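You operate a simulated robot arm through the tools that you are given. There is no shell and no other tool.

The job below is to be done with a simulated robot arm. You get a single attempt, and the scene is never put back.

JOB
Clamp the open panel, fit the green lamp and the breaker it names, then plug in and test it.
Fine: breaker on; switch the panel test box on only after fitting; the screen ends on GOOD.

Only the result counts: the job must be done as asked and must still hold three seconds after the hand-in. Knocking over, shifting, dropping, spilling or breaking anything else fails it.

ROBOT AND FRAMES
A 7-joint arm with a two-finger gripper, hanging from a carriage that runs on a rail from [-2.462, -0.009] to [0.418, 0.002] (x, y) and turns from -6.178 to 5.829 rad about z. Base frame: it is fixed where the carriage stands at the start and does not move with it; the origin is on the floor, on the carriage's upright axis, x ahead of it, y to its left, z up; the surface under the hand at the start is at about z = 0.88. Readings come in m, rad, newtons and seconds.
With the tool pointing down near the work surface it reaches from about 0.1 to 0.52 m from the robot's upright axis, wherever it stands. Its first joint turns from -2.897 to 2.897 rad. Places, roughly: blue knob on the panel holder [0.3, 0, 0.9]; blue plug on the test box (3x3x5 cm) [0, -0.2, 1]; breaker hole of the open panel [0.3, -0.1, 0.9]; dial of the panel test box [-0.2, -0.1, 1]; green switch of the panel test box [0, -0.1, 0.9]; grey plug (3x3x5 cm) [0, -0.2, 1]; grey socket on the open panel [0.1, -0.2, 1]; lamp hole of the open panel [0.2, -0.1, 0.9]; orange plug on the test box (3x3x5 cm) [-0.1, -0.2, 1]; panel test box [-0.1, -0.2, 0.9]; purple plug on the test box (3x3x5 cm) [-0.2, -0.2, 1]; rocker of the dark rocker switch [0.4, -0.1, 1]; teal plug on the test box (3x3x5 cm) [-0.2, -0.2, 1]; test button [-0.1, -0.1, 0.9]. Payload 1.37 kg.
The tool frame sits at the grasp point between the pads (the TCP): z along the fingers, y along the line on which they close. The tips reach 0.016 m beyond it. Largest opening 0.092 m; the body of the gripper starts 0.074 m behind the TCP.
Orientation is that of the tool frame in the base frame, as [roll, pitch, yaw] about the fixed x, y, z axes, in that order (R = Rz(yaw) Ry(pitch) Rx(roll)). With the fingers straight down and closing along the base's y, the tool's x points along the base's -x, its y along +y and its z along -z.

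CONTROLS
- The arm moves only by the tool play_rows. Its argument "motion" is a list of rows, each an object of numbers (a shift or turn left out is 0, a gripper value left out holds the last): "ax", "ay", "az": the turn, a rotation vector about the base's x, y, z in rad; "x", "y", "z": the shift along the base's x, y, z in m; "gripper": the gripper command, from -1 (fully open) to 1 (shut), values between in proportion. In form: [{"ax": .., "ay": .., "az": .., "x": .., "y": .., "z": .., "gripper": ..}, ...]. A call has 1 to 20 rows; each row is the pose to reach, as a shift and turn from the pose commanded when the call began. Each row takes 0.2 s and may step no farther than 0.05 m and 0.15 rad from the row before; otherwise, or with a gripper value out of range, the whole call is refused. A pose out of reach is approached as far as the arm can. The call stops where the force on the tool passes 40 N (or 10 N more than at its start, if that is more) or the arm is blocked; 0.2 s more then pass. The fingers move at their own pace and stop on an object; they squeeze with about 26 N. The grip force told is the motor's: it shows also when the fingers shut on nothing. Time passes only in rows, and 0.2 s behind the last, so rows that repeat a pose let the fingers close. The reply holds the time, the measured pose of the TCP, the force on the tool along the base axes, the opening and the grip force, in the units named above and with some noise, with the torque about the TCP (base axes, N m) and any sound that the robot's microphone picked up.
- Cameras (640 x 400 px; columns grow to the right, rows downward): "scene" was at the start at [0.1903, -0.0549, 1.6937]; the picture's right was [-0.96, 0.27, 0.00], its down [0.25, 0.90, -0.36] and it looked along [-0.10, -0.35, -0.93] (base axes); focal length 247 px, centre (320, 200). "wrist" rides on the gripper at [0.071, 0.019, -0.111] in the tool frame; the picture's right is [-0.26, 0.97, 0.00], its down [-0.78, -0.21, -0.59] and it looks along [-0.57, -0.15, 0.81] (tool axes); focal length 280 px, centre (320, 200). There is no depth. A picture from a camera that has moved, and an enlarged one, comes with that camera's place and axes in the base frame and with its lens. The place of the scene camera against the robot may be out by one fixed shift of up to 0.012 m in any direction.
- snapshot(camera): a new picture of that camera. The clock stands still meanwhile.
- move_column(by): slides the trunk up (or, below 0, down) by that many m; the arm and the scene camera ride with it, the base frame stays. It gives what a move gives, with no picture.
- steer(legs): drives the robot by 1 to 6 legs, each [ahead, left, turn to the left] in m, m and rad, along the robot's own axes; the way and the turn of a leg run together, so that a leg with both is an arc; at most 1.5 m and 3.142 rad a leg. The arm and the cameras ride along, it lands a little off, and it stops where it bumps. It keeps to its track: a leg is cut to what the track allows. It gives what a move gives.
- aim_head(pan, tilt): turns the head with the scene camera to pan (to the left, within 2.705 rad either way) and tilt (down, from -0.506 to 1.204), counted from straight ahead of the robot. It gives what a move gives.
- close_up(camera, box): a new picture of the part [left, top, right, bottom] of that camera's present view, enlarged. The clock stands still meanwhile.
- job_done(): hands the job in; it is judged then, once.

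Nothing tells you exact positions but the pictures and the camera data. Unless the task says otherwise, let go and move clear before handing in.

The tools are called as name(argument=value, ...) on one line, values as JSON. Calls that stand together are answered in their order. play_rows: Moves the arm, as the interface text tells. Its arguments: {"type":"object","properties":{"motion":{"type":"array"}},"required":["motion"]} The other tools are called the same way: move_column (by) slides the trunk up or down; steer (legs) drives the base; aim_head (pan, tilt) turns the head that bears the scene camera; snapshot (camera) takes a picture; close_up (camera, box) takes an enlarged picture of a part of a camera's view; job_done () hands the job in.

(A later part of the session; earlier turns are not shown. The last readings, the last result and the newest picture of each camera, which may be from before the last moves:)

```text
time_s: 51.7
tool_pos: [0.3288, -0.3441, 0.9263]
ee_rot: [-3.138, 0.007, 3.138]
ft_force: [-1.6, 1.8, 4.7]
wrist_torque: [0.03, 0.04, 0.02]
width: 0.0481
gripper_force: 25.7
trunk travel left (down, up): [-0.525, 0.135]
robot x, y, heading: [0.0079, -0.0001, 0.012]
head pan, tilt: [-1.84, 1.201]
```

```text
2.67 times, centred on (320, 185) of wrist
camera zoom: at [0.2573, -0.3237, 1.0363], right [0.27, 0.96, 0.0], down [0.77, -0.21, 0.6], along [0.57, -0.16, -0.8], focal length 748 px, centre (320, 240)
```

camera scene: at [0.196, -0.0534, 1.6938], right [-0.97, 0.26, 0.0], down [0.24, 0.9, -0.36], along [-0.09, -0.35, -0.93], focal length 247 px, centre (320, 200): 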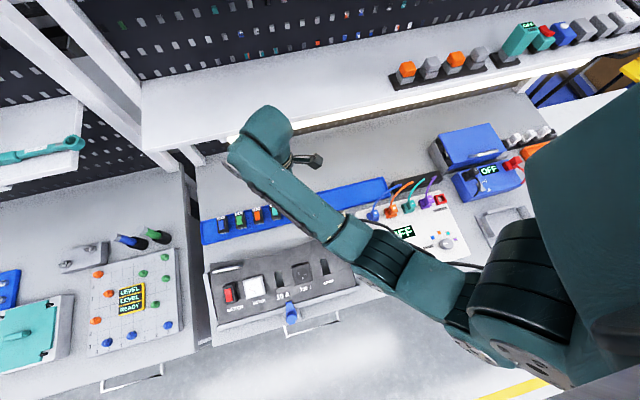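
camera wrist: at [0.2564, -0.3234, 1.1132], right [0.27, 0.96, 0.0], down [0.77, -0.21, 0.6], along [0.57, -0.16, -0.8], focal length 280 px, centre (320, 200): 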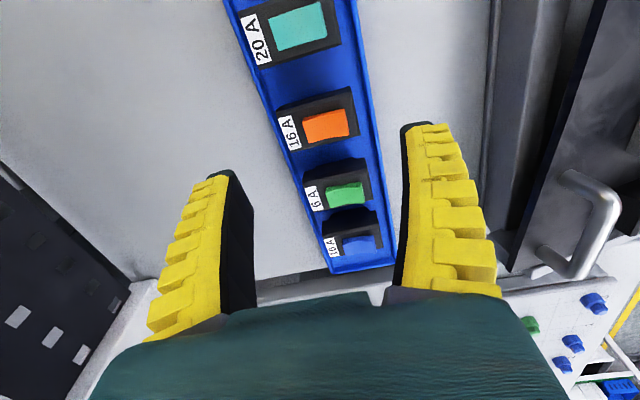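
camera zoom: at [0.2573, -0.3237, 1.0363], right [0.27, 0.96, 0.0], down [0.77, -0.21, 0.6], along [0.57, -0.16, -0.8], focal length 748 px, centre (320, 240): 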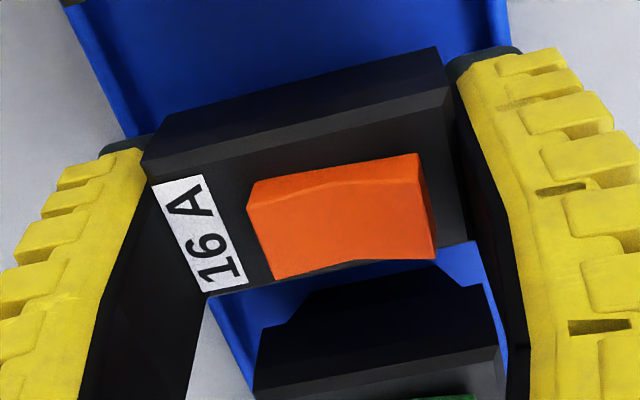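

Gripped. I'll lift it and carry it over the breaker hole with the panel tilt.

play_rows(motion=[{"z": 0.02}, {"z": 0.05}, {"z": 0.09}, {"z": 0.13}, {"x": -0.006, "y": 0.035, "z": 0.135}, {"x": -0.012, "y": 0.075, "z": 0.135}, {"x": -0.018, "y": 0.115, "z": 0.135, "ax": -0.06}, {"x": -0.024, "y": 0.155, "z": 0.135, "ax": -0.12}, {"x": -0.03, "y": 0.195, "z": 0.13, "ax": -0.18}, {"x": -0.0333, "y": 0.235, "z": 0.12, "ax": -0.24}, {"x": -0.0333, "y": 0.2408, "z": 0.106, "ax": -0.24}, {"x": -0.0333, "y": 0.2408, "z": 0.106, "ax": -0.24}])

snapshot(camera="wrist")

close_up(camera="wrist", box=[220, 60, 420, 240])

close_up(camera="wrist", box=[200, 0, 400, 120])

```text
time_s: 54.3
tool_pos: [0.2953, -0.104, 1.0312]
ee_rot: [-2.896, 0.008, 3.139]
ft_force: [-0.4, -1.5, -0.8]
wrist_torque: [0.03, -0.01, -0.04]
width: 0.0479
gripper_force: 26.2
trunk travel left (down, up): [-0.525, 0.135]
robot x, y, heading: [0.005, 0.0015, 0.011]
head pan, tilt: [-1.84, 1.201]
```

```text
taken
camera wrist: at [0.2251, -0.0576, 1.133], right [0.27, 0.94, -0.23], down [0.77, -0.07, 0.63], along [0.57, -0.35, -0.74], focal length 280 px, centre (320, 200)
```

wrist: 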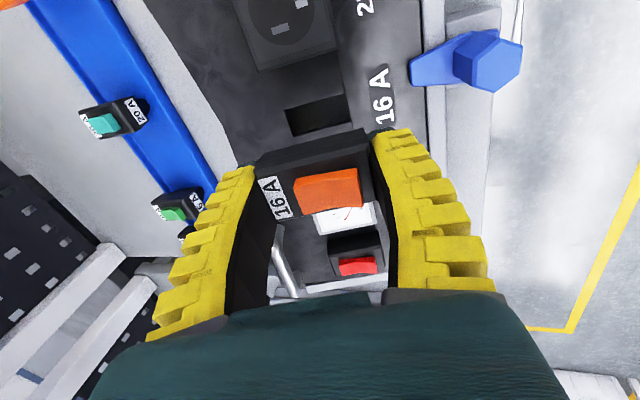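

```text
2.22 times, centred on (320, 150) of wrist
camera zoom: at [0.2251, -0.0576, 1.133], right [0.27, 0.94, -0.23], down [0.77, -0.07, 0.63], along [0.57, -0.35, -0.74], focal length 623 px, centre (320, 311)
```

zoom: 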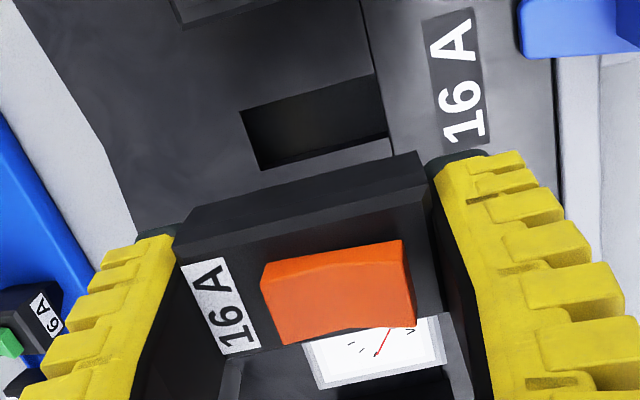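

```text
3.20 times, centred on (300, 60) of wrist
camera zoom: at [0.2251, -0.0576, 1.133], right [0.27, 0.94, -0.23], down [0.77, -0.07, 0.63], along [0.57, -0.35, -0.74], focal length 897 px, centre (384, 648)
```

zoom: 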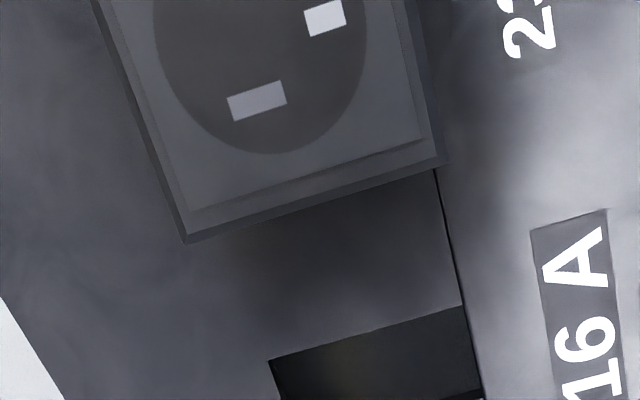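

The breaker hole centre refines to [0.2962, -0.1272], nearly dead under the breaker. I'll lower to just above it first.

play_rows(motion=[{"x": -0.0002, "y": -0.005, "z": -0.02}, {"x": -0.0002, "y": -0.01, "z": -0.04}, {"x": -0.0002, "y": -0.0135, "z": -0.051}, {"x": -0.0002, "y": -0.0135, "z": -0.051}])

close_up(camera="wrist", box=[220, 80, 420, 240])

```text
time_s: 55.3
tool_pos: [0.2945, -0.1181, 0.9788]
ee_rot: [-2.899, 0.009, 3.14]
ft_force: [0.6, 0.3, -0.9]
wrist_torque: [-0.03, -0.01, 0.03]
width: 0.0479
gripper_force: 25.6
trunk travel left (down, up): [-0.525, 0.135]
robot x, y, heading: [0.0, 0.0064, 0.01]
head pan, tilt: [-1.84, 1.201]
```

```text
2.50 times, centred on (320, 160) of wrist
camera zoom: at [0.2236, -0.0716, 1.082], right [0.27, 0.94, -0.23], down [0.77, -0.07, 0.63], along [0.57, -0.35, -0.74], focal length 701 px, centre (320, 300)
```

zoom: 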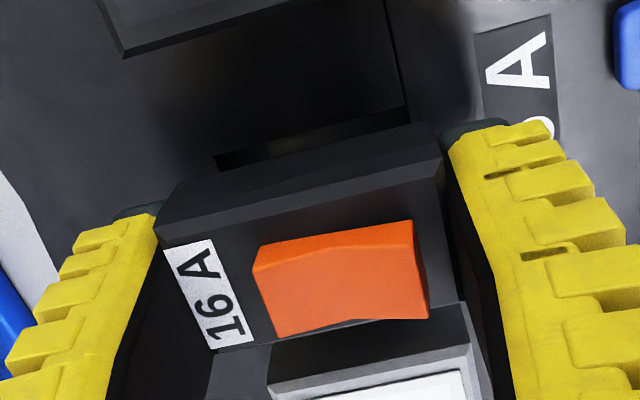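

play_rows(motion=[{"x": 0.0012, "y": 0.0003, "z": 0}, {"x": 0.0012, "y": -0.0007, "z": -0.004}, {"x": 0.0012, "y": -0.0017, "z": -0.008}, {"x": 0.0012, "y": -0.0027, "z": -0.012}, {"x": 0.0012, "y": -0.0037, "z": -0.016}, {"x": 0.0012, "y": -0.0037, "z": -0.016}])

close_up(camera="wrist", box=[220, 80, 420, 240])

```text
time_s: 56.7
tool_pos: [0.2964, -0.1206, 0.9651]
ee_rot: [-2.899, 0.009, 3.14]
ft_force: [0.2, -0.4, -0.7]
wrist_torque: [0.0, -0.01, 0.0]
width: 0.048
gripper_force: 25.9
trunk travel left (down, up): [-0.525, 0.135]
robot x, y, heading: [0.0072, 0.0002, 0.01]
head pan, tilt: [-1.84, 1.201]
```

```text
2.50 times, centred on (320, 160) of wrist
camera zoom: at [0.2253, -0.0752, 1.0667], right [0.27, 0.94, -0.23], down [0.77, -0.07, 0.63], along [0.57, -0.35, -0.74], focal length 701 px, centre (320, 300)
```

zoom: 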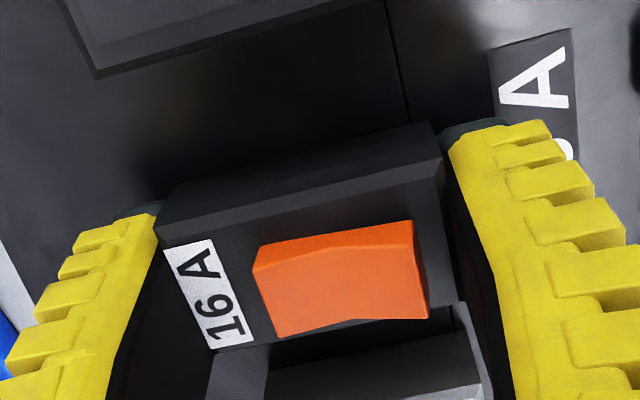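

play_rows(motion=[{"y": -0.0008, "z": -0.003}, {"y": -0.0015, "z": -0.006}, {"y": -0.0021, "z": -0.0085}, {"y": -0.0026, "z": -0.0105}, {"y": -0.0031, "z": -0.0125}, {"y": -0.0036, "z": -0.0145}, {"y": -0.0036, "z": -0.0145}])

close_up(camera="wrist", box=[220, 80, 420, 240])

```text
time_s: 58.1
tool_pos: [0.2968, -0.1243, 0.9538]
ee_rot: [-2.895, 0.014, 3.139]
ft_force: [-6.3, 6.9, 16.9]
wrist_torque: [0.17, 0.23, 0.05]
width: 0.0489
gripper_force: 26.2
trunk travel left (down, up): [-0.525, 0.135]
robot x, y, heading: [0.0031, -0.0015, 0.009]
head pan, tilt: [-1.84, 1.201]
stopped in row 7: the force on the tool passed its limit at 42 N (the readings are from after the stop); the commanded pose is now the measured one
```

```text
2.50 times, centred on (320, 160) of wrist
camera zoom: at [0.2267, -0.0779, 1.0559], right [0.27, 0.94, -0.23], down [0.77, -0.06, 0.63], along [0.58, -0.35, -0.74], focal length 701 px, centre (320, 300)
```

zoom: 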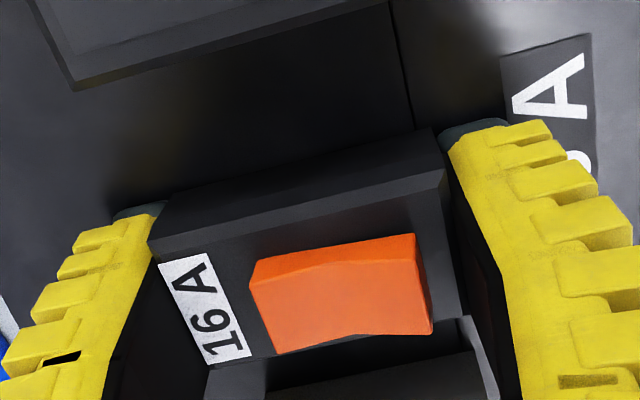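

Seated at the same depth as the lamp. I'll release and back off along the normal to inspect both.

play_rows(motion=[{"gripper": -0.4}, {"gripper": -0.4}, {"y": 0.0025, "z": 0.01, "gripper": -0.4}, {"y": 0.0073, "z": 0.03, "gripper": -0.4}, {"y": 0.015, "z": 0.06, "gripper": -0.4}, {"y": 0.022, "z": 0.09}, {"y": 0.022, "z": 0.09}])

snapshot(camera="wrist")

close_up(camera="wrist", box=[220, 60, 420, 200])

close_up(camera="scene", box=[200, 220, 380, 340])

```text
time_s: 59.7
tool_pos: [0.2981, -0.1031, 1.0433]
ee_rot: [-2.895, 0.013, 3.14]
ft_force: [0.6, -0.3, 0.3]
wrist_torque: [0.03, 0.02, 0.0]
width: 0.0667
gripper_force: 1.9
trunk travel left (down, up): [-0.525, 0.135]
robot x, y, heading: [0.0089, 0.0036, 0.011]
head pan, tilt: [-1.84, 1.201]
```

```text
taken
camera wrist: at [0.2269, -0.058, 1.1448], right [0.27, 0.94, -0.23], down [0.77, -0.06, 0.63], along [0.58, -0.35, -0.74], focal length 280 px, centre (320, 200)
```

wrist: 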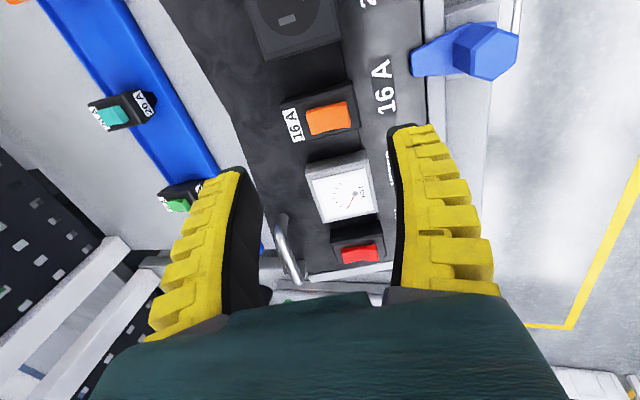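

```text
2.86 times, centred on (320, 130) of wrist
camera zoom: at [0.2269, -0.058, 1.1448], right [0.27, 0.94, -0.23], down [0.77, -0.06, 0.63], along [0.58, -0.35, -0.74], focal length 801 px, centre (320, 400)
```

zoom: 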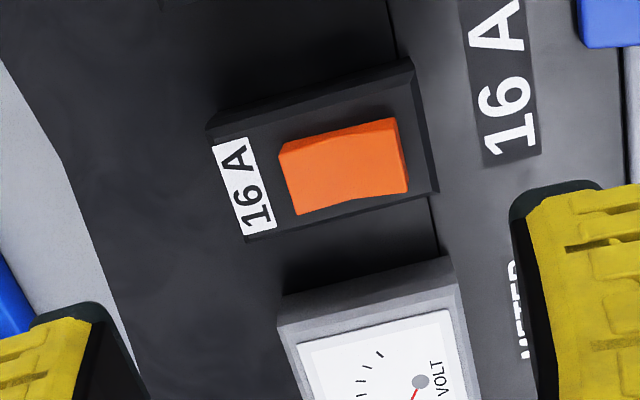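

```text
3.33 times, centred on (290, 280) of scene
camera zoom: at [0.1958, -0.0534, 1.6937], right [-0.97, 0.26, 0.0], down [0.24, 0.9, -0.36], along [-0.09, -0.35, -0.93], focal length 824 px, centre (420, -67)
```

zoom: 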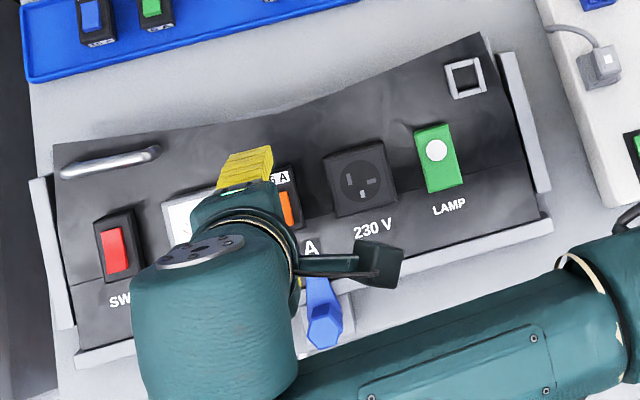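

close_up(camera="wrist", box=[280, 80, 410, 280])

close_up(camera="scene", box=[340, 180, 470, 280])

close_up(camera="scene", box=[210, 270, 250, 310])

```text
2.00 times, centred on (345, 180) of wrist
camera zoom: at [0.2269, -0.058, 1.1448], right [0.27, 0.94, -0.23], down [0.77, -0.06, 0.63], along [0.58, -0.35, -0.74], focal length 561 px, centre (270, 240)
```

zoom: 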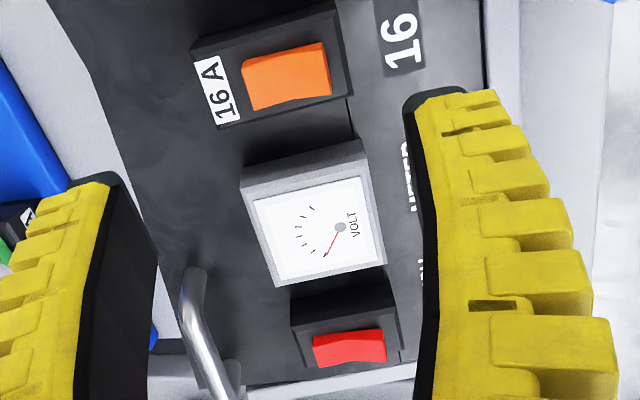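

```text
4.00 times, centred on (405, 230) of scene
camera zoom: at [0.1958, -0.0534, 1.6937], right [-0.97, 0.26, 0.0], down [0.24, 0.9, -0.36], along [-0.09, -0.35, -0.93], focal length 989 px, centre (-20, 80)
```

zoom: 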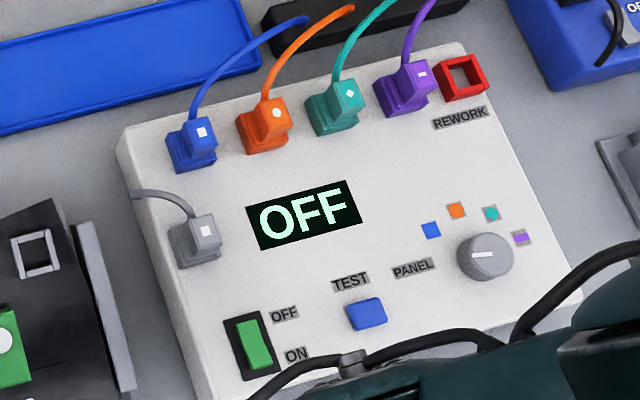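

```text
10.00 times, centred on (230, 290) of scene
camera zoom: at [0.1958, -0.0534, 1.6937], right [-0.97, 0.26, 0.0], down [0.24, 0.9, -0.36], along [-0.09, -0.35, -0.93], focal length 2473 px, centre (1220, -700)
```

zoom: 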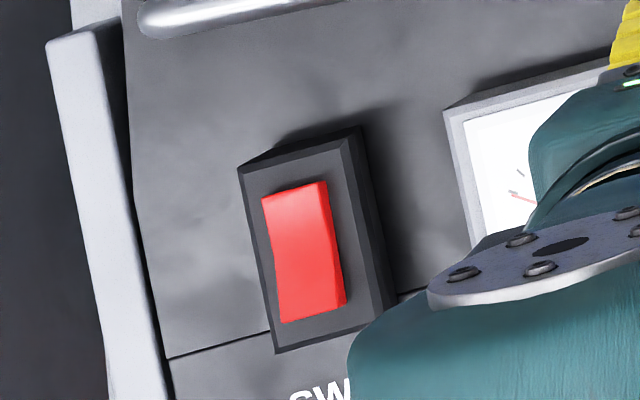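

Both parts look seated. On the breaker the front (+y) end of the orange rocker stands up, i.e. it is off; I'll close the fingers and press that end down.

play_rows(motion=[{"x": -0.0034, "y": 0.0194, "z": -0.0049, "gripper": 1}, {"x": -0.0034, "y": 0.0194, "z": -0.0049, "gripper": 1}, {"x": -0.0034, "y": 0.0194, "z": -0.0049, "gripper": 1}, {"x": -0.0034, "y": 0.0194, "z": -0.0049, "gripper": 1}, {"x": -0.0034, "y": 0.0121, "z": -0.034, "gripper": 1}, {"x": -0.0034, "y": 0.0052, "z": -0.0611, "gripper": 1}, {"x": -0.0034, "y": 0.0052, "z": -0.0611, "gripper": 1}])

snapshot(camera="wrist")

close_up(camera="wrist", box=[220, 80, 420, 240])

```text
time_s: 61.3
tool_pos: [0.2927, -0.0976, 0.9813]
ee_rot: [-2.895, 0.016, 3.141]
ft_force: [-0.4, 0.5, -0.4]
wrist_torque: [-0.01, 0.04, 0.0]
width: 0.0002
gripper_force: 26.3
trunk travel left (down, up): [-0.525, 0.135]
robot x, y, heading: [0.0054, -0.0007, 0.009]
head pan, tilt: [-1.84, 1.201]
```

```text
taken
camera wrist: at [0.2219, -0.0517, 1.0834], right [0.27, 0.94, -0.23], down [0.77, -0.06, 0.63], along [0.58, -0.35, -0.74], focal length 280 px, centre (320, 200)
```

wrist: 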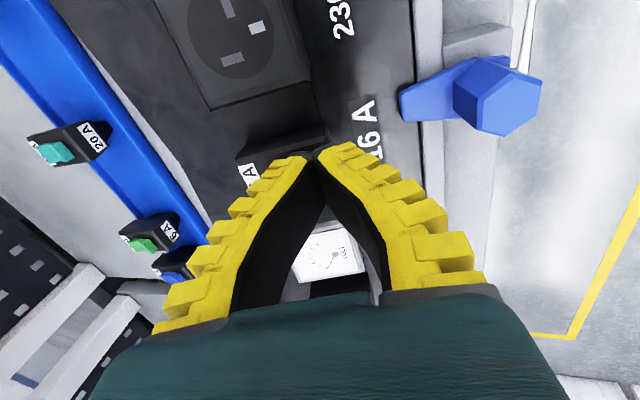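

```text
2.50 times, centred on (320, 160) of wrist
camera zoom: at [0.2219, -0.0517, 1.0834], right [0.27, 0.94, -0.23], down [0.77, -0.06, 0.63], along [0.58, -0.35, -0.74], focal length 701 px, centre (320, 300)
```

zoom: 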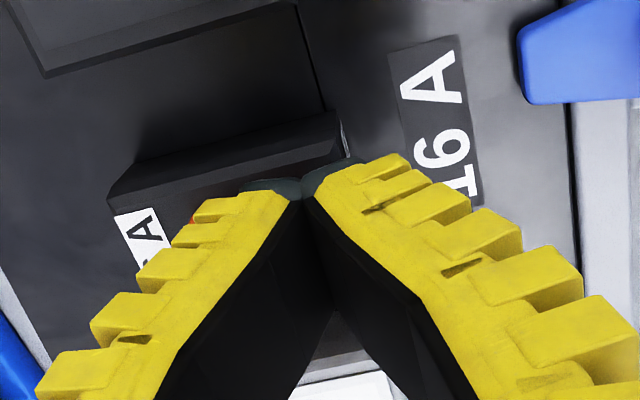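

play_rows(motion=[{"x": 0.001, "y": -0.0007, "z": -0.003}, {"x": 0.001, "y": -0.0015, "z": -0.006}, {"x": 0.001, "y": -0.0022, "z": -0.009}, {"x": 0.001, "y": -0.0027, "z": -0.011}, {"x": 0.001, "y": -0.0032, "z": -0.013}, {"x": 0.001, "y": -0.0037, "z": -0.015}, {"x": 0.001, "y": -0.0042, "z": -0.017}])

close_up(camera="wrist", box=[220, 80, 420, 240])

```text
time_s: 62.4
tool_pos: [0.2975, -0.0993, 0.9747]
ee_rot: [-2.894, 0.02, 3.137]
ft_force: [-10.6, 9.4, 26.9]
wrist_torque: [-0.22, 0.2, -0.18]
width: 0.001
gripper_force: 26.1
trunk travel left (down, up): [-0.525, 0.135]
robot x, y, heading: [0.0081, -0.0017, 0.011]
head pan, tilt: [-1.84, 1.201]
stopped in row 5: the force on the tool passed its limit at 42 N (the readings are from after the stop); the commanded pose is now the measured one
```

```text
2.50 times, centred on (320, 160) of wrist
camera zoom: at [0.2249, -0.0533, 1.0758], right [0.27, 0.93, -0.23], down [0.77, -0.06, 0.64], along [0.58, -0.35, -0.73], focal length 701 px, centre (320, 300)
```

zoom: 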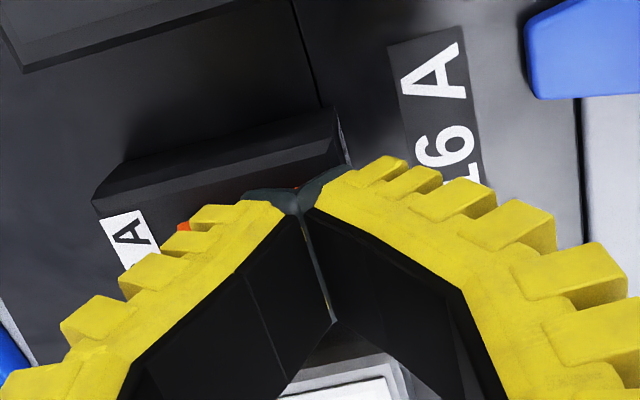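

play_rows(motion=[{"y": 0.0025, "z": 0.01}, {"y": 0.0073, "z": 0.03}, {"y": 0.0125, "z": 0.05}, {"y": 0.0, "z": 0.06}, {"y": -0.015, "z": 0.065, "gripper": -0.4}, {"y": -0.015, "z": 0.065, "gripper": -0.4}])

close_up(camera="wrist", box=[220, 60, 420, 200])

```text
time_s: 63.8
tool_pos: [0.2973, -0.1154, 1.0374]
ee_rot: [-2.894, 0.018, 3.14]
ft_force: [-0.1, 0.3, 0.0]
wrist_torque: [0.05, -0.02, 0.02]
width: 0.0667
gripper_force: 1.5
trunk travel left (down, up): [-0.525, 0.135]
robot x, y, heading: [0.0034, -0.0006, 0.008]
head pan, tilt: [-1.84, 1.201]
```

```text
2.86 times, centred on (320, 130) of wrist
camera zoom: at [0.2242, -0.0693, 1.1392], right [0.27, 0.93, -0.23], down [0.77, -0.06, 0.64], along [0.58, -0.35, -0.74], focal length 801 px, centre (320, 400)
```

zoom: 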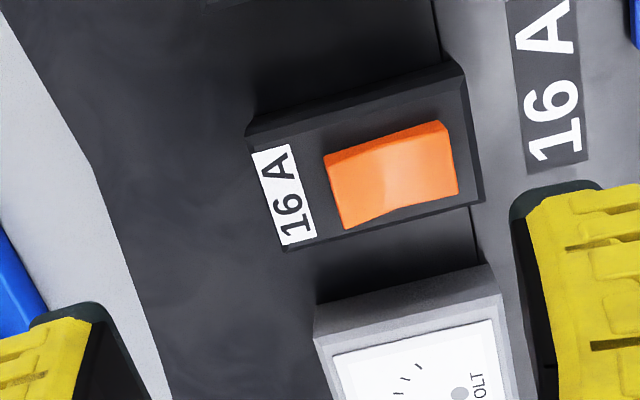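

close_up(camera="wrist", box=[300, 90, 390, 150])

close_up(camera="scene", box=[250, 255, 310, 300])

```text
6.67 times, centred on (345, 120) of wrist
camera zoom: at [0.2242, -0.0693, 1.1392], right [0.27, 0.93, -0.23], down [0.77, -0.06, 0.64], along [0.58, -0.35, -0.74], focal length 1869 px, centre (153, 733)
```

zoom: 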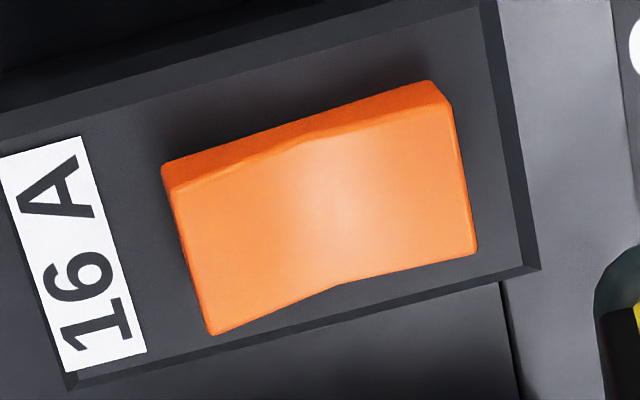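

```text
8.89 times, centred on (280, 278) of scene
camera zoom: at [0.1957, -0.0534, 1.6937], right [-0.97, 0.26, 0.0], down [0.24, 0.9, -0.36], along [-0.09, -0.35, -0.93], focal length 2198 px, centre (676, -489)
```

zoom: 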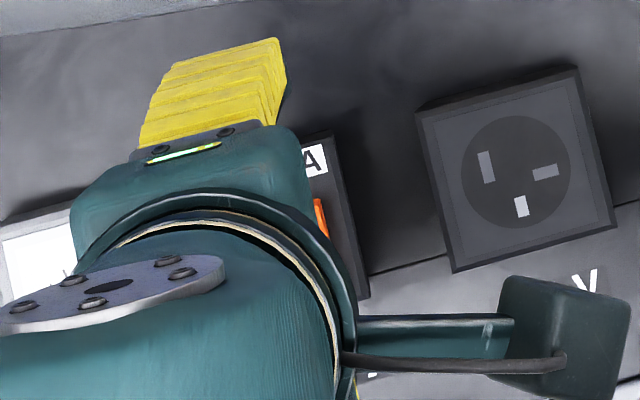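

The rocker has flipped: its front end is now down, so the breaker is on. Next is the grey plug on the test box. I'll raise the arm, move the carriage back a little, and look at the plug from above.

play_rows(motion=[{"z": 0.03, "ax": 0.06}, {"z": 0.06, "ax": 0.12}, {"z": 0.09, "ax": 0.18, "ay": 0.01}, {"z": 0.1, "ax": 0.247, "ay": 0.018}, {"z": 0.1, "ax": 0.247, "ay": 0.018}])

steer(legs=[[-0.25, 0, 0]])

snapshot(camera="wrist")

snapshot(camera="scene")

```text
time_s: 65.0
tool_pos: [0.2946, -0.1157, 1.1392]
ee_rot: [-3.141, -0.002, 3.138]
ft_force: [-0.2, -1.9, -0.5]
wrist_torque: [-0.02, -0.01, 0.03]
width: 0.0668
gripper_force: 1.4
trunk travel left (down, up): [-0.525, 0.135]
robot x, y, heading: [0.0071, 0.0002, 0.006]
head pan, tilt: [-1.84, 1.201]
```

```text
time_s: 66.8
tool_pos: [0.046, -0.1178, 1.1389]
ee_rot: [-3.139, 0.0, 3.133]
ft_force: [0.1, -0.3, 0.1]
wrist_torque: [-0.01, 0.04, -0.04]
width: 0.0666
gripper_force: 1.6
trunk travel left (down, up): [-0.525, 0.135]
robot x, y, heading: [-0.244, -0.0013, 0.005]
head pan, tilt: [-1.84, 1.201]
```

```text
taken
camera wrist: at [-0.0236, -0.0975, 1.2498], right [0.27, 0.96, 0.0], down [0.78, -0.22, 0.59], along [0.57, -0.16, -0.81], focal length 280 px, centre (320, 200)
```

wrist: 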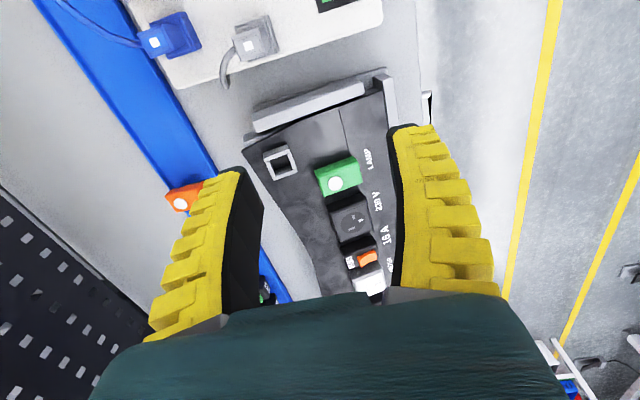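

```text
taken
camera scene: at [-0.0533, -0.055, 1.6938], right [-0.97, 0.26, 0.0], down [0.24, 0.9, -0.36], along [-0.09, -0.35, -0.93], focal length 247 px, centre (320, 200)
```

scene: 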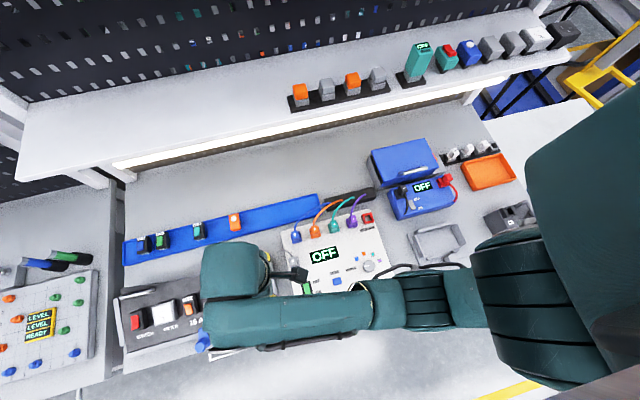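

play_rows(motion=[{"x": -0.03, "y": -0.015}, {"x": -0.06, "y": -0.03}, {"x": -0.09, "y": -0.045}, {"x": -0.1, "y": -0.045, "z": -0.01}, {"x": -0.1, "y": -0.045, "z": -0.03}, {"x": -0.1, "y": -0.045, "z": -0.03}])

snapshot(camera="wrist")

close_up(camera="wrist", box=[240, 40, 420, 180])

close_up(camera="wrist", box=[200, 0, 400, 120])

```text
time_s: 68.2
tool_pos: [-0.0527, -0.164, 1.1089]
ee_rot: [-3.141, -0.001, 3.135]
ft_force: [0.1, 0.4, 0.5]
wrist_torque: [-0.01, 0.0, -0.04]
width: 0.0666
gripper_force: 2.3
trunk travel left (down, up): [-0.525, 0.135]
robot x, y, heading: [-0.2455, 0.0015, 0.004]
head pan, tilt: [-1.84, 1.201]
```

```text
taken
camera wrist: at [-0.124, -0.1429, 1.2195], right [0.27, 0.96, 0.0], down [0.78, -0.22, 0.59], along [0.57, -0.16, -0.81], focal length 280 px, centre (320, 200)
```

wrist: 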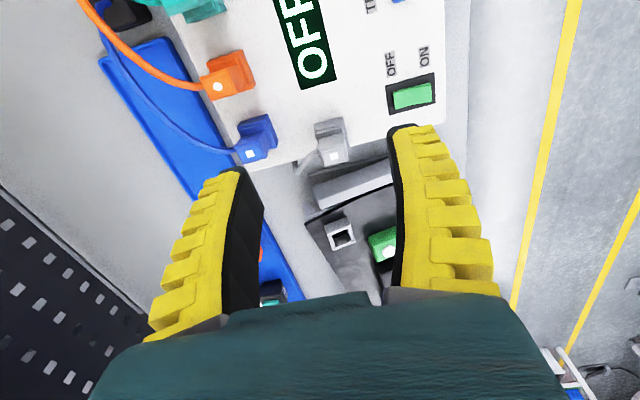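

```text
2.86 times, centred on (330, 110) of wrist
camera zoom: at [-0.124, -0.1429, 1.2195], right [0.27, 0.96, 0.0], down [0.78, -0.22, 0.59], along [0.57, -0.16, -0.81], focal length 801 px, centre (291, 457)
```

zoom: 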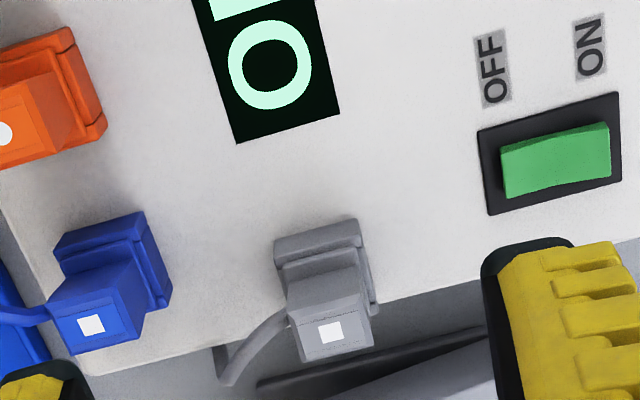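

```text
3.20 times, centred on (300, 60) of wrist
camera zoom: at [-0.124, -0.1429, 1.2195], right [0.27, 0.96, 0.0], down [0.78, -0.22, 0.59], along [0.57, -0.16, -0.81], focal length 897 px, centre (384, 648)
```

zoom: 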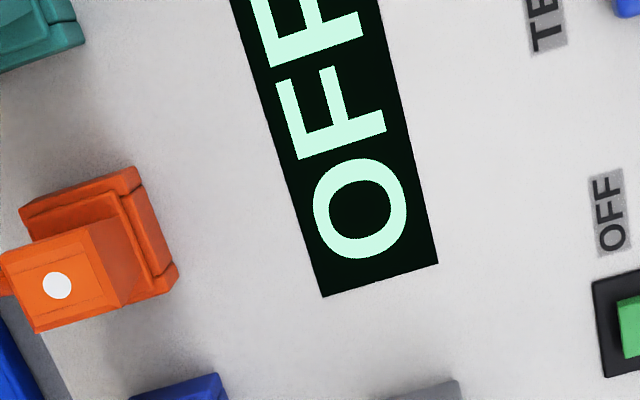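

The grey plug's top is at about [-0.007, -0.162, 0.989] and its cord leaves on the -y side, so I'll grip it across x. I'll turn the wrist 90° and hover above it.

play_rows(motion=[{"az": -0.15, "x": 0.005, "y": 0.0}, {"az": -0.3, "x": 0.01}, {"az": -0.45, "x": 0.015}, {"az": -0.6, "x": 0.02}, {"az": -0.75, "x": 0.025}, {"az": -0.9, "x": 0.03}, {"az": -1.05, "x": 0.035}, {"az": -1.2, "x": 0.04}, {"az": -1.35, "x": 0.045}, {"az": -1.5, "x": 0.046}, {"az": -1.564, "x": 0.046, "y": 0.002, "z": -0.02}, {"az": -1.564, "x": 0.046, "y": 0.002, "z": -0.04}, {"az": -1.564, "x": 0.046, "y": 0.002, "z": -0.04}])

snapshot(camera="wrist")

close_up(camera="wrist", box=[240, 90, 400, 230])

```text
time_s: 71.0
tool_pos: [-0.0084, -0.1616, 1.0689]
ee_rot: [-3.139, -0.001, 1.57]
ft_force: [0.4, -1.1, -0.2]
wrist_torque: [-0.04, 0.0, 0.0]
width: 0.067
gripper_force: 1.8
trunk travel left (down, up): [-0.525, 0.135]
robot x, y, heading: [-0.2442, -0.002, 0.005]
head pan, tilt: [-1.84, 1.201]
```

```text
taken
camera wrist: at [0.0123, -0.091, 1.1794], right [0.96, -0.26, 0.0], down [-0.21, -0.78, 0.59], along [-0.16, -0.57, -0.81], focal length 280 px, centre (320, 200)
```

wrist: 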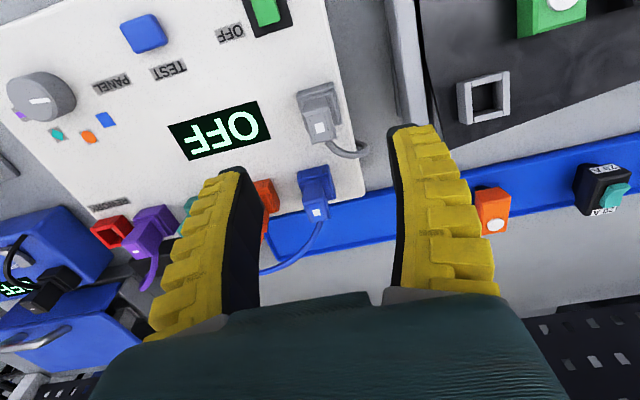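

```text
2.86 times, centred on (320, 160) of wrist
camera zoom: at [0.0123, -0.091, 1.1794], right [0.96, -0.26, 0.0], down [-0.21, -0.78, 0.59], along [-0.16, -0.57, -0.81], focal length 801 px, centre (320, 314)
```

zoom: 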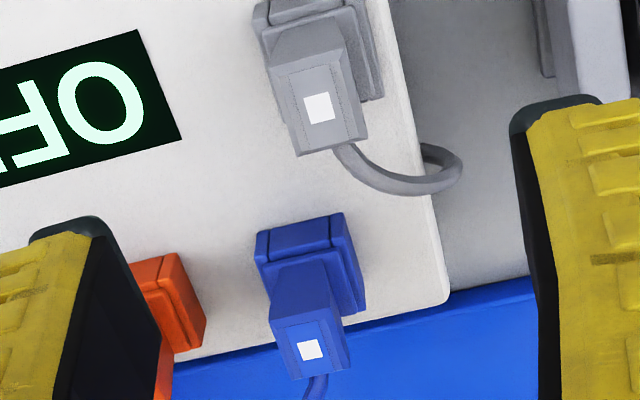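

close_up(camera="wrist", box=[285, 70, 375, 170])

close_up(camera="scene", box=[270, 200, 400, 300])

```text
4.00 times, centred on (330, 120) of wrist
camera zoom: at [0.0123, -0.091, 1.1794], right [0.96, -0.26, 0.0], down [-0.21, -0.78, 0.59], along [-0.16, -0.57, -0.81], focal length 1122 px, centre (280, 520)
```

zoom: 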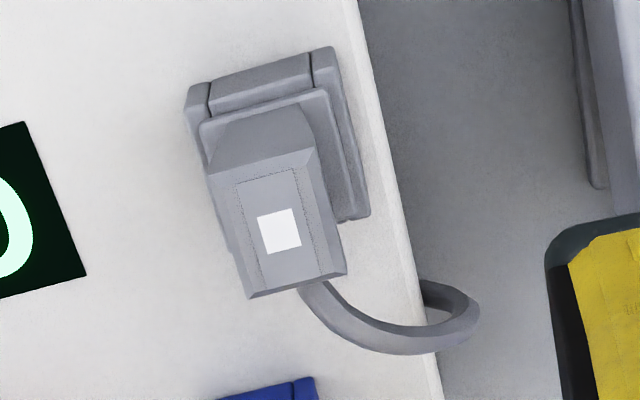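

```text
4.00 times, centred on (335, 250) of scene
camera zoom: at [-0.0533, -0.055, 1.6937], right [-0.97, 0.26, 0.0], down [0.24, 0.9, -0.36], along [-0.09, -0.35, -0.93], focal length 989 px, centre (260, 0)
```

zoom: 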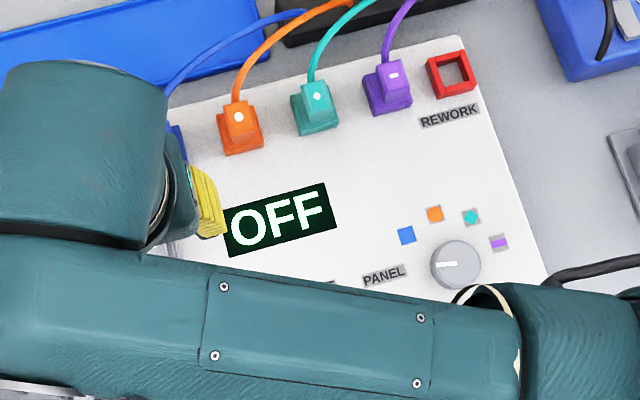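

The plug is practically under the TCP and upright. I'll descend and grip its upper body.

play_rows(motion=[{"z": -0.03}, {"z": -0.055}, {"z": -0.075}, {"z": -0.085}, {"z": -0.0905}, {"z": -0.0905}])

close_up(camera="wrist", box=[220, 90, 420, 240])

```text
time_s: 72.4
tool_pos: [-0.0083, -0.1619, 0.9791]
ee_rot: [-3.14, -0.001, 1.567]
ft_force: [0.0, -0.4, -0.9]
wrist_torque: [-0.02, -0.02, 0.0]
width: 0.067
gripper_force: 1.7
trunk travel left (down, up): [-0.525, 0.135]
robot x, y, heading: [-0.2382, -0.0011, 0.008]
head pan, tilt: [-1.84, 1.201]
```

```text
2.67 times, centred on (320, 165) of wrist
camera zoom: at [0.0126, -0.09, 1.0895], right [0.96, -0.26, 0.0], down [-0.21, -0.78, 0.59], along [-0.16, -0.57, -0.81], focal length 748 px, centre (320, 293)
```

zoom: 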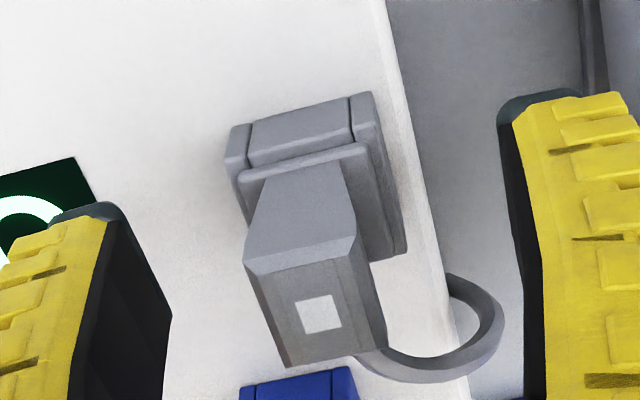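

play_rows(motion=[{"gripper": 1}, {"gripper": 1}, {"gripper": 1}, {"gripper": 1}, {"gripper": 1}])

close_up(camera="wrist", box=[220, 90, 420, 240])

```text
time_s: 73.6
tool_pos: [-0.0093, -0.1609, 0.9789]
ee_rot: [-3.141, -0.002, 1.569]
ft_force: [-5.7, 2.5, 10.6]
wrist_torque: [0.03, 0.06, 0.05]
width: 0.0117
gripper_force: 26.4
trunk travel left (down, up): [-0.525, 0.135]
robot x, y, heading: [-0.2452, 0.0005, 0.005]
head pan, tilt: [-1.84, 1.201]
```

```text
2.67 times, centred on (320, 165) of wrist
camera zoom: at [0.012, -0.09, 1.0897], right [0.96, -0.26, 0.0], down [-0.21, -0.78, 0.59], along [-0.16, -0.57, -0.81], focal length 748 px, centre (320, 293)
```

zoom: 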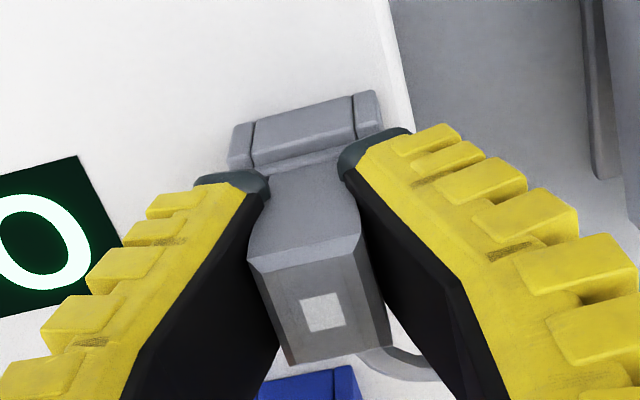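

Good grip on the waisted plug body. I'll pull it straight up.

play_rows(motion=[{"z": 0.005}, {"z": 0.012}, {"z": 0.02}, {"z": 0.035}, {"z": 0.055}, {"z": 0.08}, {"z": 0.08}])

snapshot(camera="wrist")

close_up(camera="wrist", box=[220, 60, 420, 240])

```text
time_s: 75.2
tool_pos: [-0.0089, -0.1609, 1.0597]
ee_rot: [-3.141, 0.001, 1.57]
ft_force: [0.8, -0.6, -0.2]
wrist_torque: [-0.03, 0.02, 0.0]
width: 0.0078
gripper_force: 26.1
trunk travel left (down, up): [-0.525, 0.135]
robot x, y, heading: [-0.2405, -0.0027, 0.004]
head pan, tilt: [-1.84, 1.201]
```

```text
taken
camera wrist: at [0.0123, -0.0898, 1.1699], right [0.96, -0.26, 0.0], down [-0.21, -0.78, 0.59], along [-0.16, -0.57, -0.81], focal length 280 px, centre (320, 200)
```

wrist: 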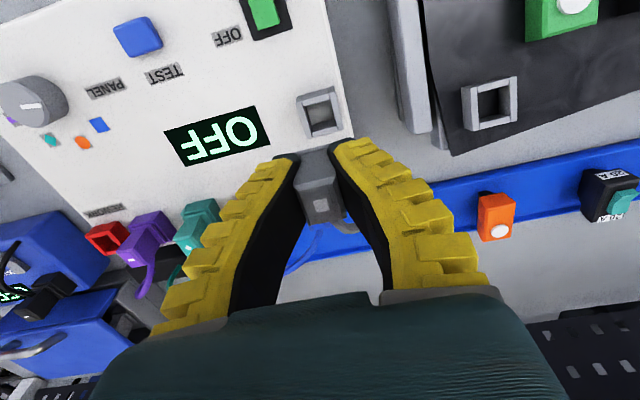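

```text
2.22 times, centred on (320, 150) of wrist
camera zoom: at [0.0123, -0.0898, 1.1699], right [0.96, -0.26, 0.0], down [-0.21, -0.78, 0.59], along [-0.16, -0.57, -0.81], focal length 623 px, centre (320, 311)
```

zoom: 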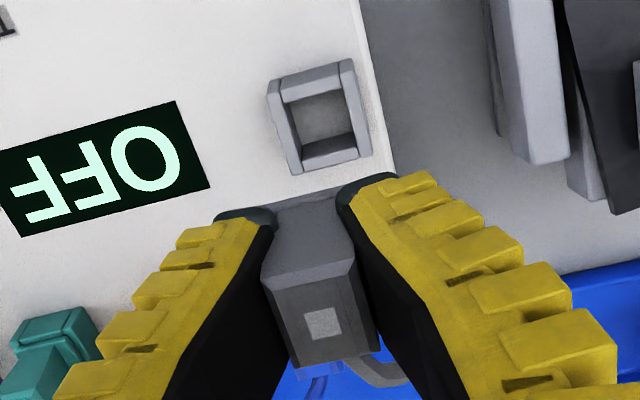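

The plug is out and unchanged in the grip. I'll carry it to a hover over the panel's grey socket, tilting to the panel slope on the way.

play_rows(motion=[{"x": 0.02, "z": 0.015}, {"x": 0.05, "z": 0.02}, {"x": 0.08, "z": 0.02, "ax": -0.08}, {"x": 0.11, "z": 0.02, "ax": -0.16}, {"x": 0.1217, "z": 0.02, "ax": -0.24}, {"x": 0.1217, "y": 0.001, "z": 0.0, "ax": -0.24}, {"x": 0.1217, "y": 0.001, "z": 0.0, "ax": -0.24}])

snapshot(camera="wrist")

close_up(camera="wrist", box=[220, 60, 420, 240])

close_up(camera="wrist", box=[270, 70, 390, 160])

```text
time_s: 76.8
tool_pos: [0.1152, -0.1592, 1.0596]
ee_rot: [-3.141, 0.239, 1.57]
ft_force: [-0.3, 0.2, -0.4]
wrist_torque: [-0.01, 0.0, 0.0]
width: 0.0081
gripper_force: 26.3
trunk travel left (down, up): [-0.525, 0.135]
robot x, y, heading: [-0.2447, -0.0001, 0.006]
head pan, tilt: [-1.84, 1.201]
```

```text
taken
camera wrist: at [0.1351, -0.0658, 1.1504], right [0.96, -0.26, 0.06], down [-0.21, -0.62, 0.76], along [-0.16, -0.74, -0.65], focal length 280 px, centre (320, 200)
```

wrist: 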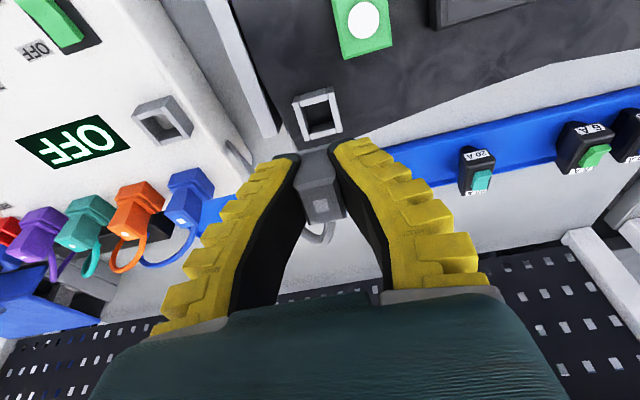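

```text
2.22 times, centred on (320, 150) of wrist
camera zoom: at [0.1351, -0.0658, 1.1504], right [0.96, -0.26, 0.06], down [-0.21, -0.62, 0.76], along [-0.16, -0.74, -0.65], focal length 623 px, centre (320, 311)
```

zoom: 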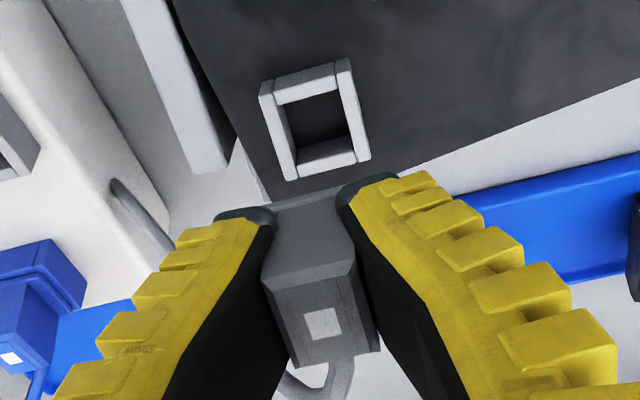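

```text
4.44 times, centred on (330, 115) of wrist
camera zoom: at [0.1351, -0.0658, 1.1504], right [0.96, -0.26, 0.06], down [-0.21, -0.62, 0.76], along [-0.16, -0.74, -0.65], focal length 1246 px, centre (276, 578)
```

zoom: 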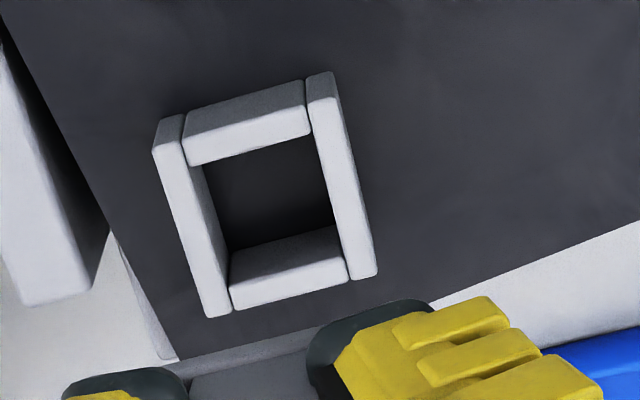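

The panel socket is seen just below the plug; only a ~2 mm correction is needed. I'll lower partway along the panel normal and check again.

play_rows(motion=[{"x": -0.0016, "y": 0.0011, "z": -0.0003}, {"x": -0.0016, "y": -0.0036, "z": -0.0195}, {"x": -0.0016, "y": -0.0083, "z": -0.0389}, {"x": -0.0016, "y": -0.0096, "z": -0.044}, {"x": -0.0016, "y": -0.0096, "z": -0.044}])

snapshot(camera="wrist")

close_up(camera="wrist", box=[260, 90, 400, 190])

```text
time_s: 78.0
tool_pos: [0.1118, -0.1684, 1.0145]
ee_rot: [-3.14, 0.239, 1.569]
ft_force: [0.4, -0.6, 0.4]
wrist_torque: [0.01, 0.01, 0.02]
width: 0.0081
gripper_force: 25.7
trunk travel left (down, up): [-0.525, 0.135]
robot x, y, heading: [-0.2488, -0.0004, 0.005]
head pan, tilt: [-1.84, 1.201]
```

```text
taken
camera wrist: at [0.1325, -0.0749, 1.1051], right [0.96, -0.26, 0.06], down [-0.21, -0.62, 0.76], along [-0.16, -0.74, -0.65], focal length 280 px, centre (320, 200)
```

wrist: 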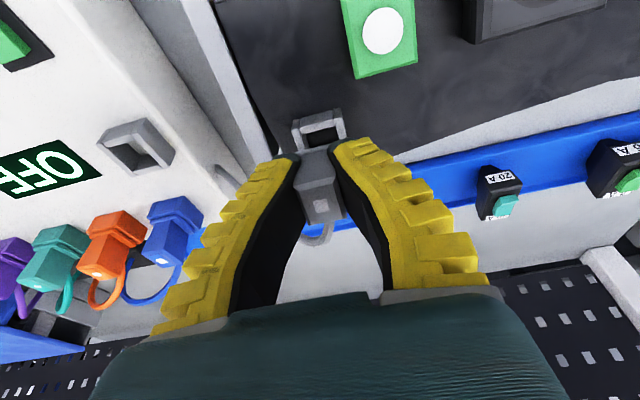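

```text
4.00 times, centred on (330, 140) of wrist
camera zoom: at [0.1325, -0.0749, 1.1051], right [0.96, -0.26, 0.06], down [-0.21, -0.62, 0.76], along [-0.16, -0.74, -0.65], focal length 1122 px, centre (280, 440)
```

zoom: 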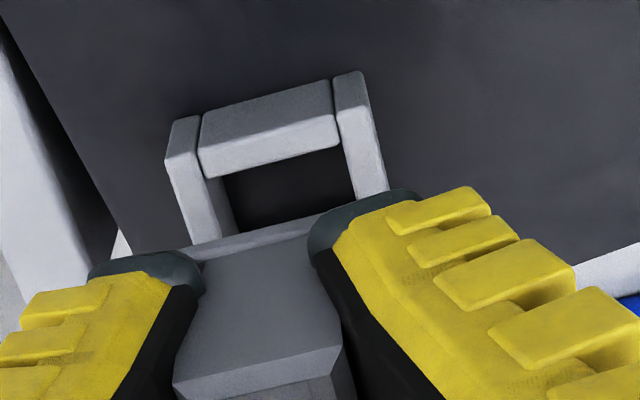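

play_rows(motion=[{"x": 0.0016, "y": -0.0016, "z": 0.0004}, {"x": 0.0016, "y": -0.003, "z": -0.0055}, {"x": 0.0016, "y": -0.0044, "z": -0.0113}, {"x": 0.0016, "y": -0.0044, "z": -0.0113}])

close_up(camera="wrist", box=[260, 90, 400, 190])

```text
time_s: 79.0
tool_pos: [0.1127, -0.1739, 1.0029]
ee_rot: [-3.14, 0.239, 1.569]
ft_force: [0.4, 0.3, -0.8]
wrist_torque: [-0.02, 0.0, -0.03]
width: 0.0078
gripper_force: 26.0
trunk travel left (down, up): [-0.525, 0.135]
robot x, y, heading: [-0.2441, -0.0026, 0.004]
head pan, tilt: [-1.84, 1.201]
```

```text
4.00 times, centred on (330, 140) of wrist
camera zoom: at [0.1333, -0.0786, 1.0939], right [0.96, -0.26, 0.06], down [-0.21, -0.62, 0.76], along [-0.16, -0.74, -0.65], focal length 1122 px, centre (280, 440)
```

zoom: 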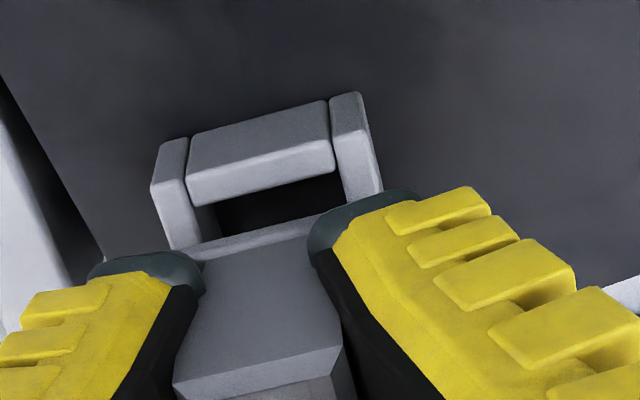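

play_rows(motion=[{"x": 0.0006, "y": -0.001, "z": 0.0002}, {"x": 0.0006, "y": -0.0017, "z": -0.0027}, {"x": 0.0006, "y": -0.0024, "z": -0.0056}, {"x": 0.0006, "y": -0.0031, "z": -0.0085}, {"x": 0.0006, "y": -0.0036, "z": -0.0105}, {"x": 0.0006, "y": -0.0041, "z": -0.0125}, {"x": 0.0006, "y": -0.0041, "z": -0.0125}])

close_up(camera="wrist", box=[260, 90, 400, 190])

```text
time_s: 80.6
tool_pos: [0.1139, -0.1757, 0.9901]
ee_rot: [-3.14, 0.238, 1.568]
ft_force: [-3.5, 12.0, 7.9]
wrist_torque: [0.1, 0.02, 0.02]
width: 0.012
gripper_force: 26.2
trunk travel left (down, up): [-0.525, 0.135]
robot x, y, heading: [-0.2422, 0.0018, -0.0]
head pan, tilt: [-1.84, 1.201]
```

```text
4.00 times, centred on (330, 140) of wrist
camera zoom: at [0.1341, -0.0804, 1.0817], right [0.96, -0.26, 0.06], down [-0.21, -0.62, 0.76], along [-0.16, -0.74, -0.65], focal length 1122 px, centre (280, 440)
```

zoom: 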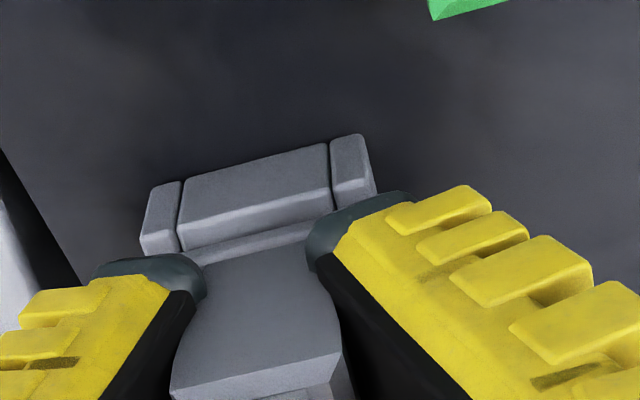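

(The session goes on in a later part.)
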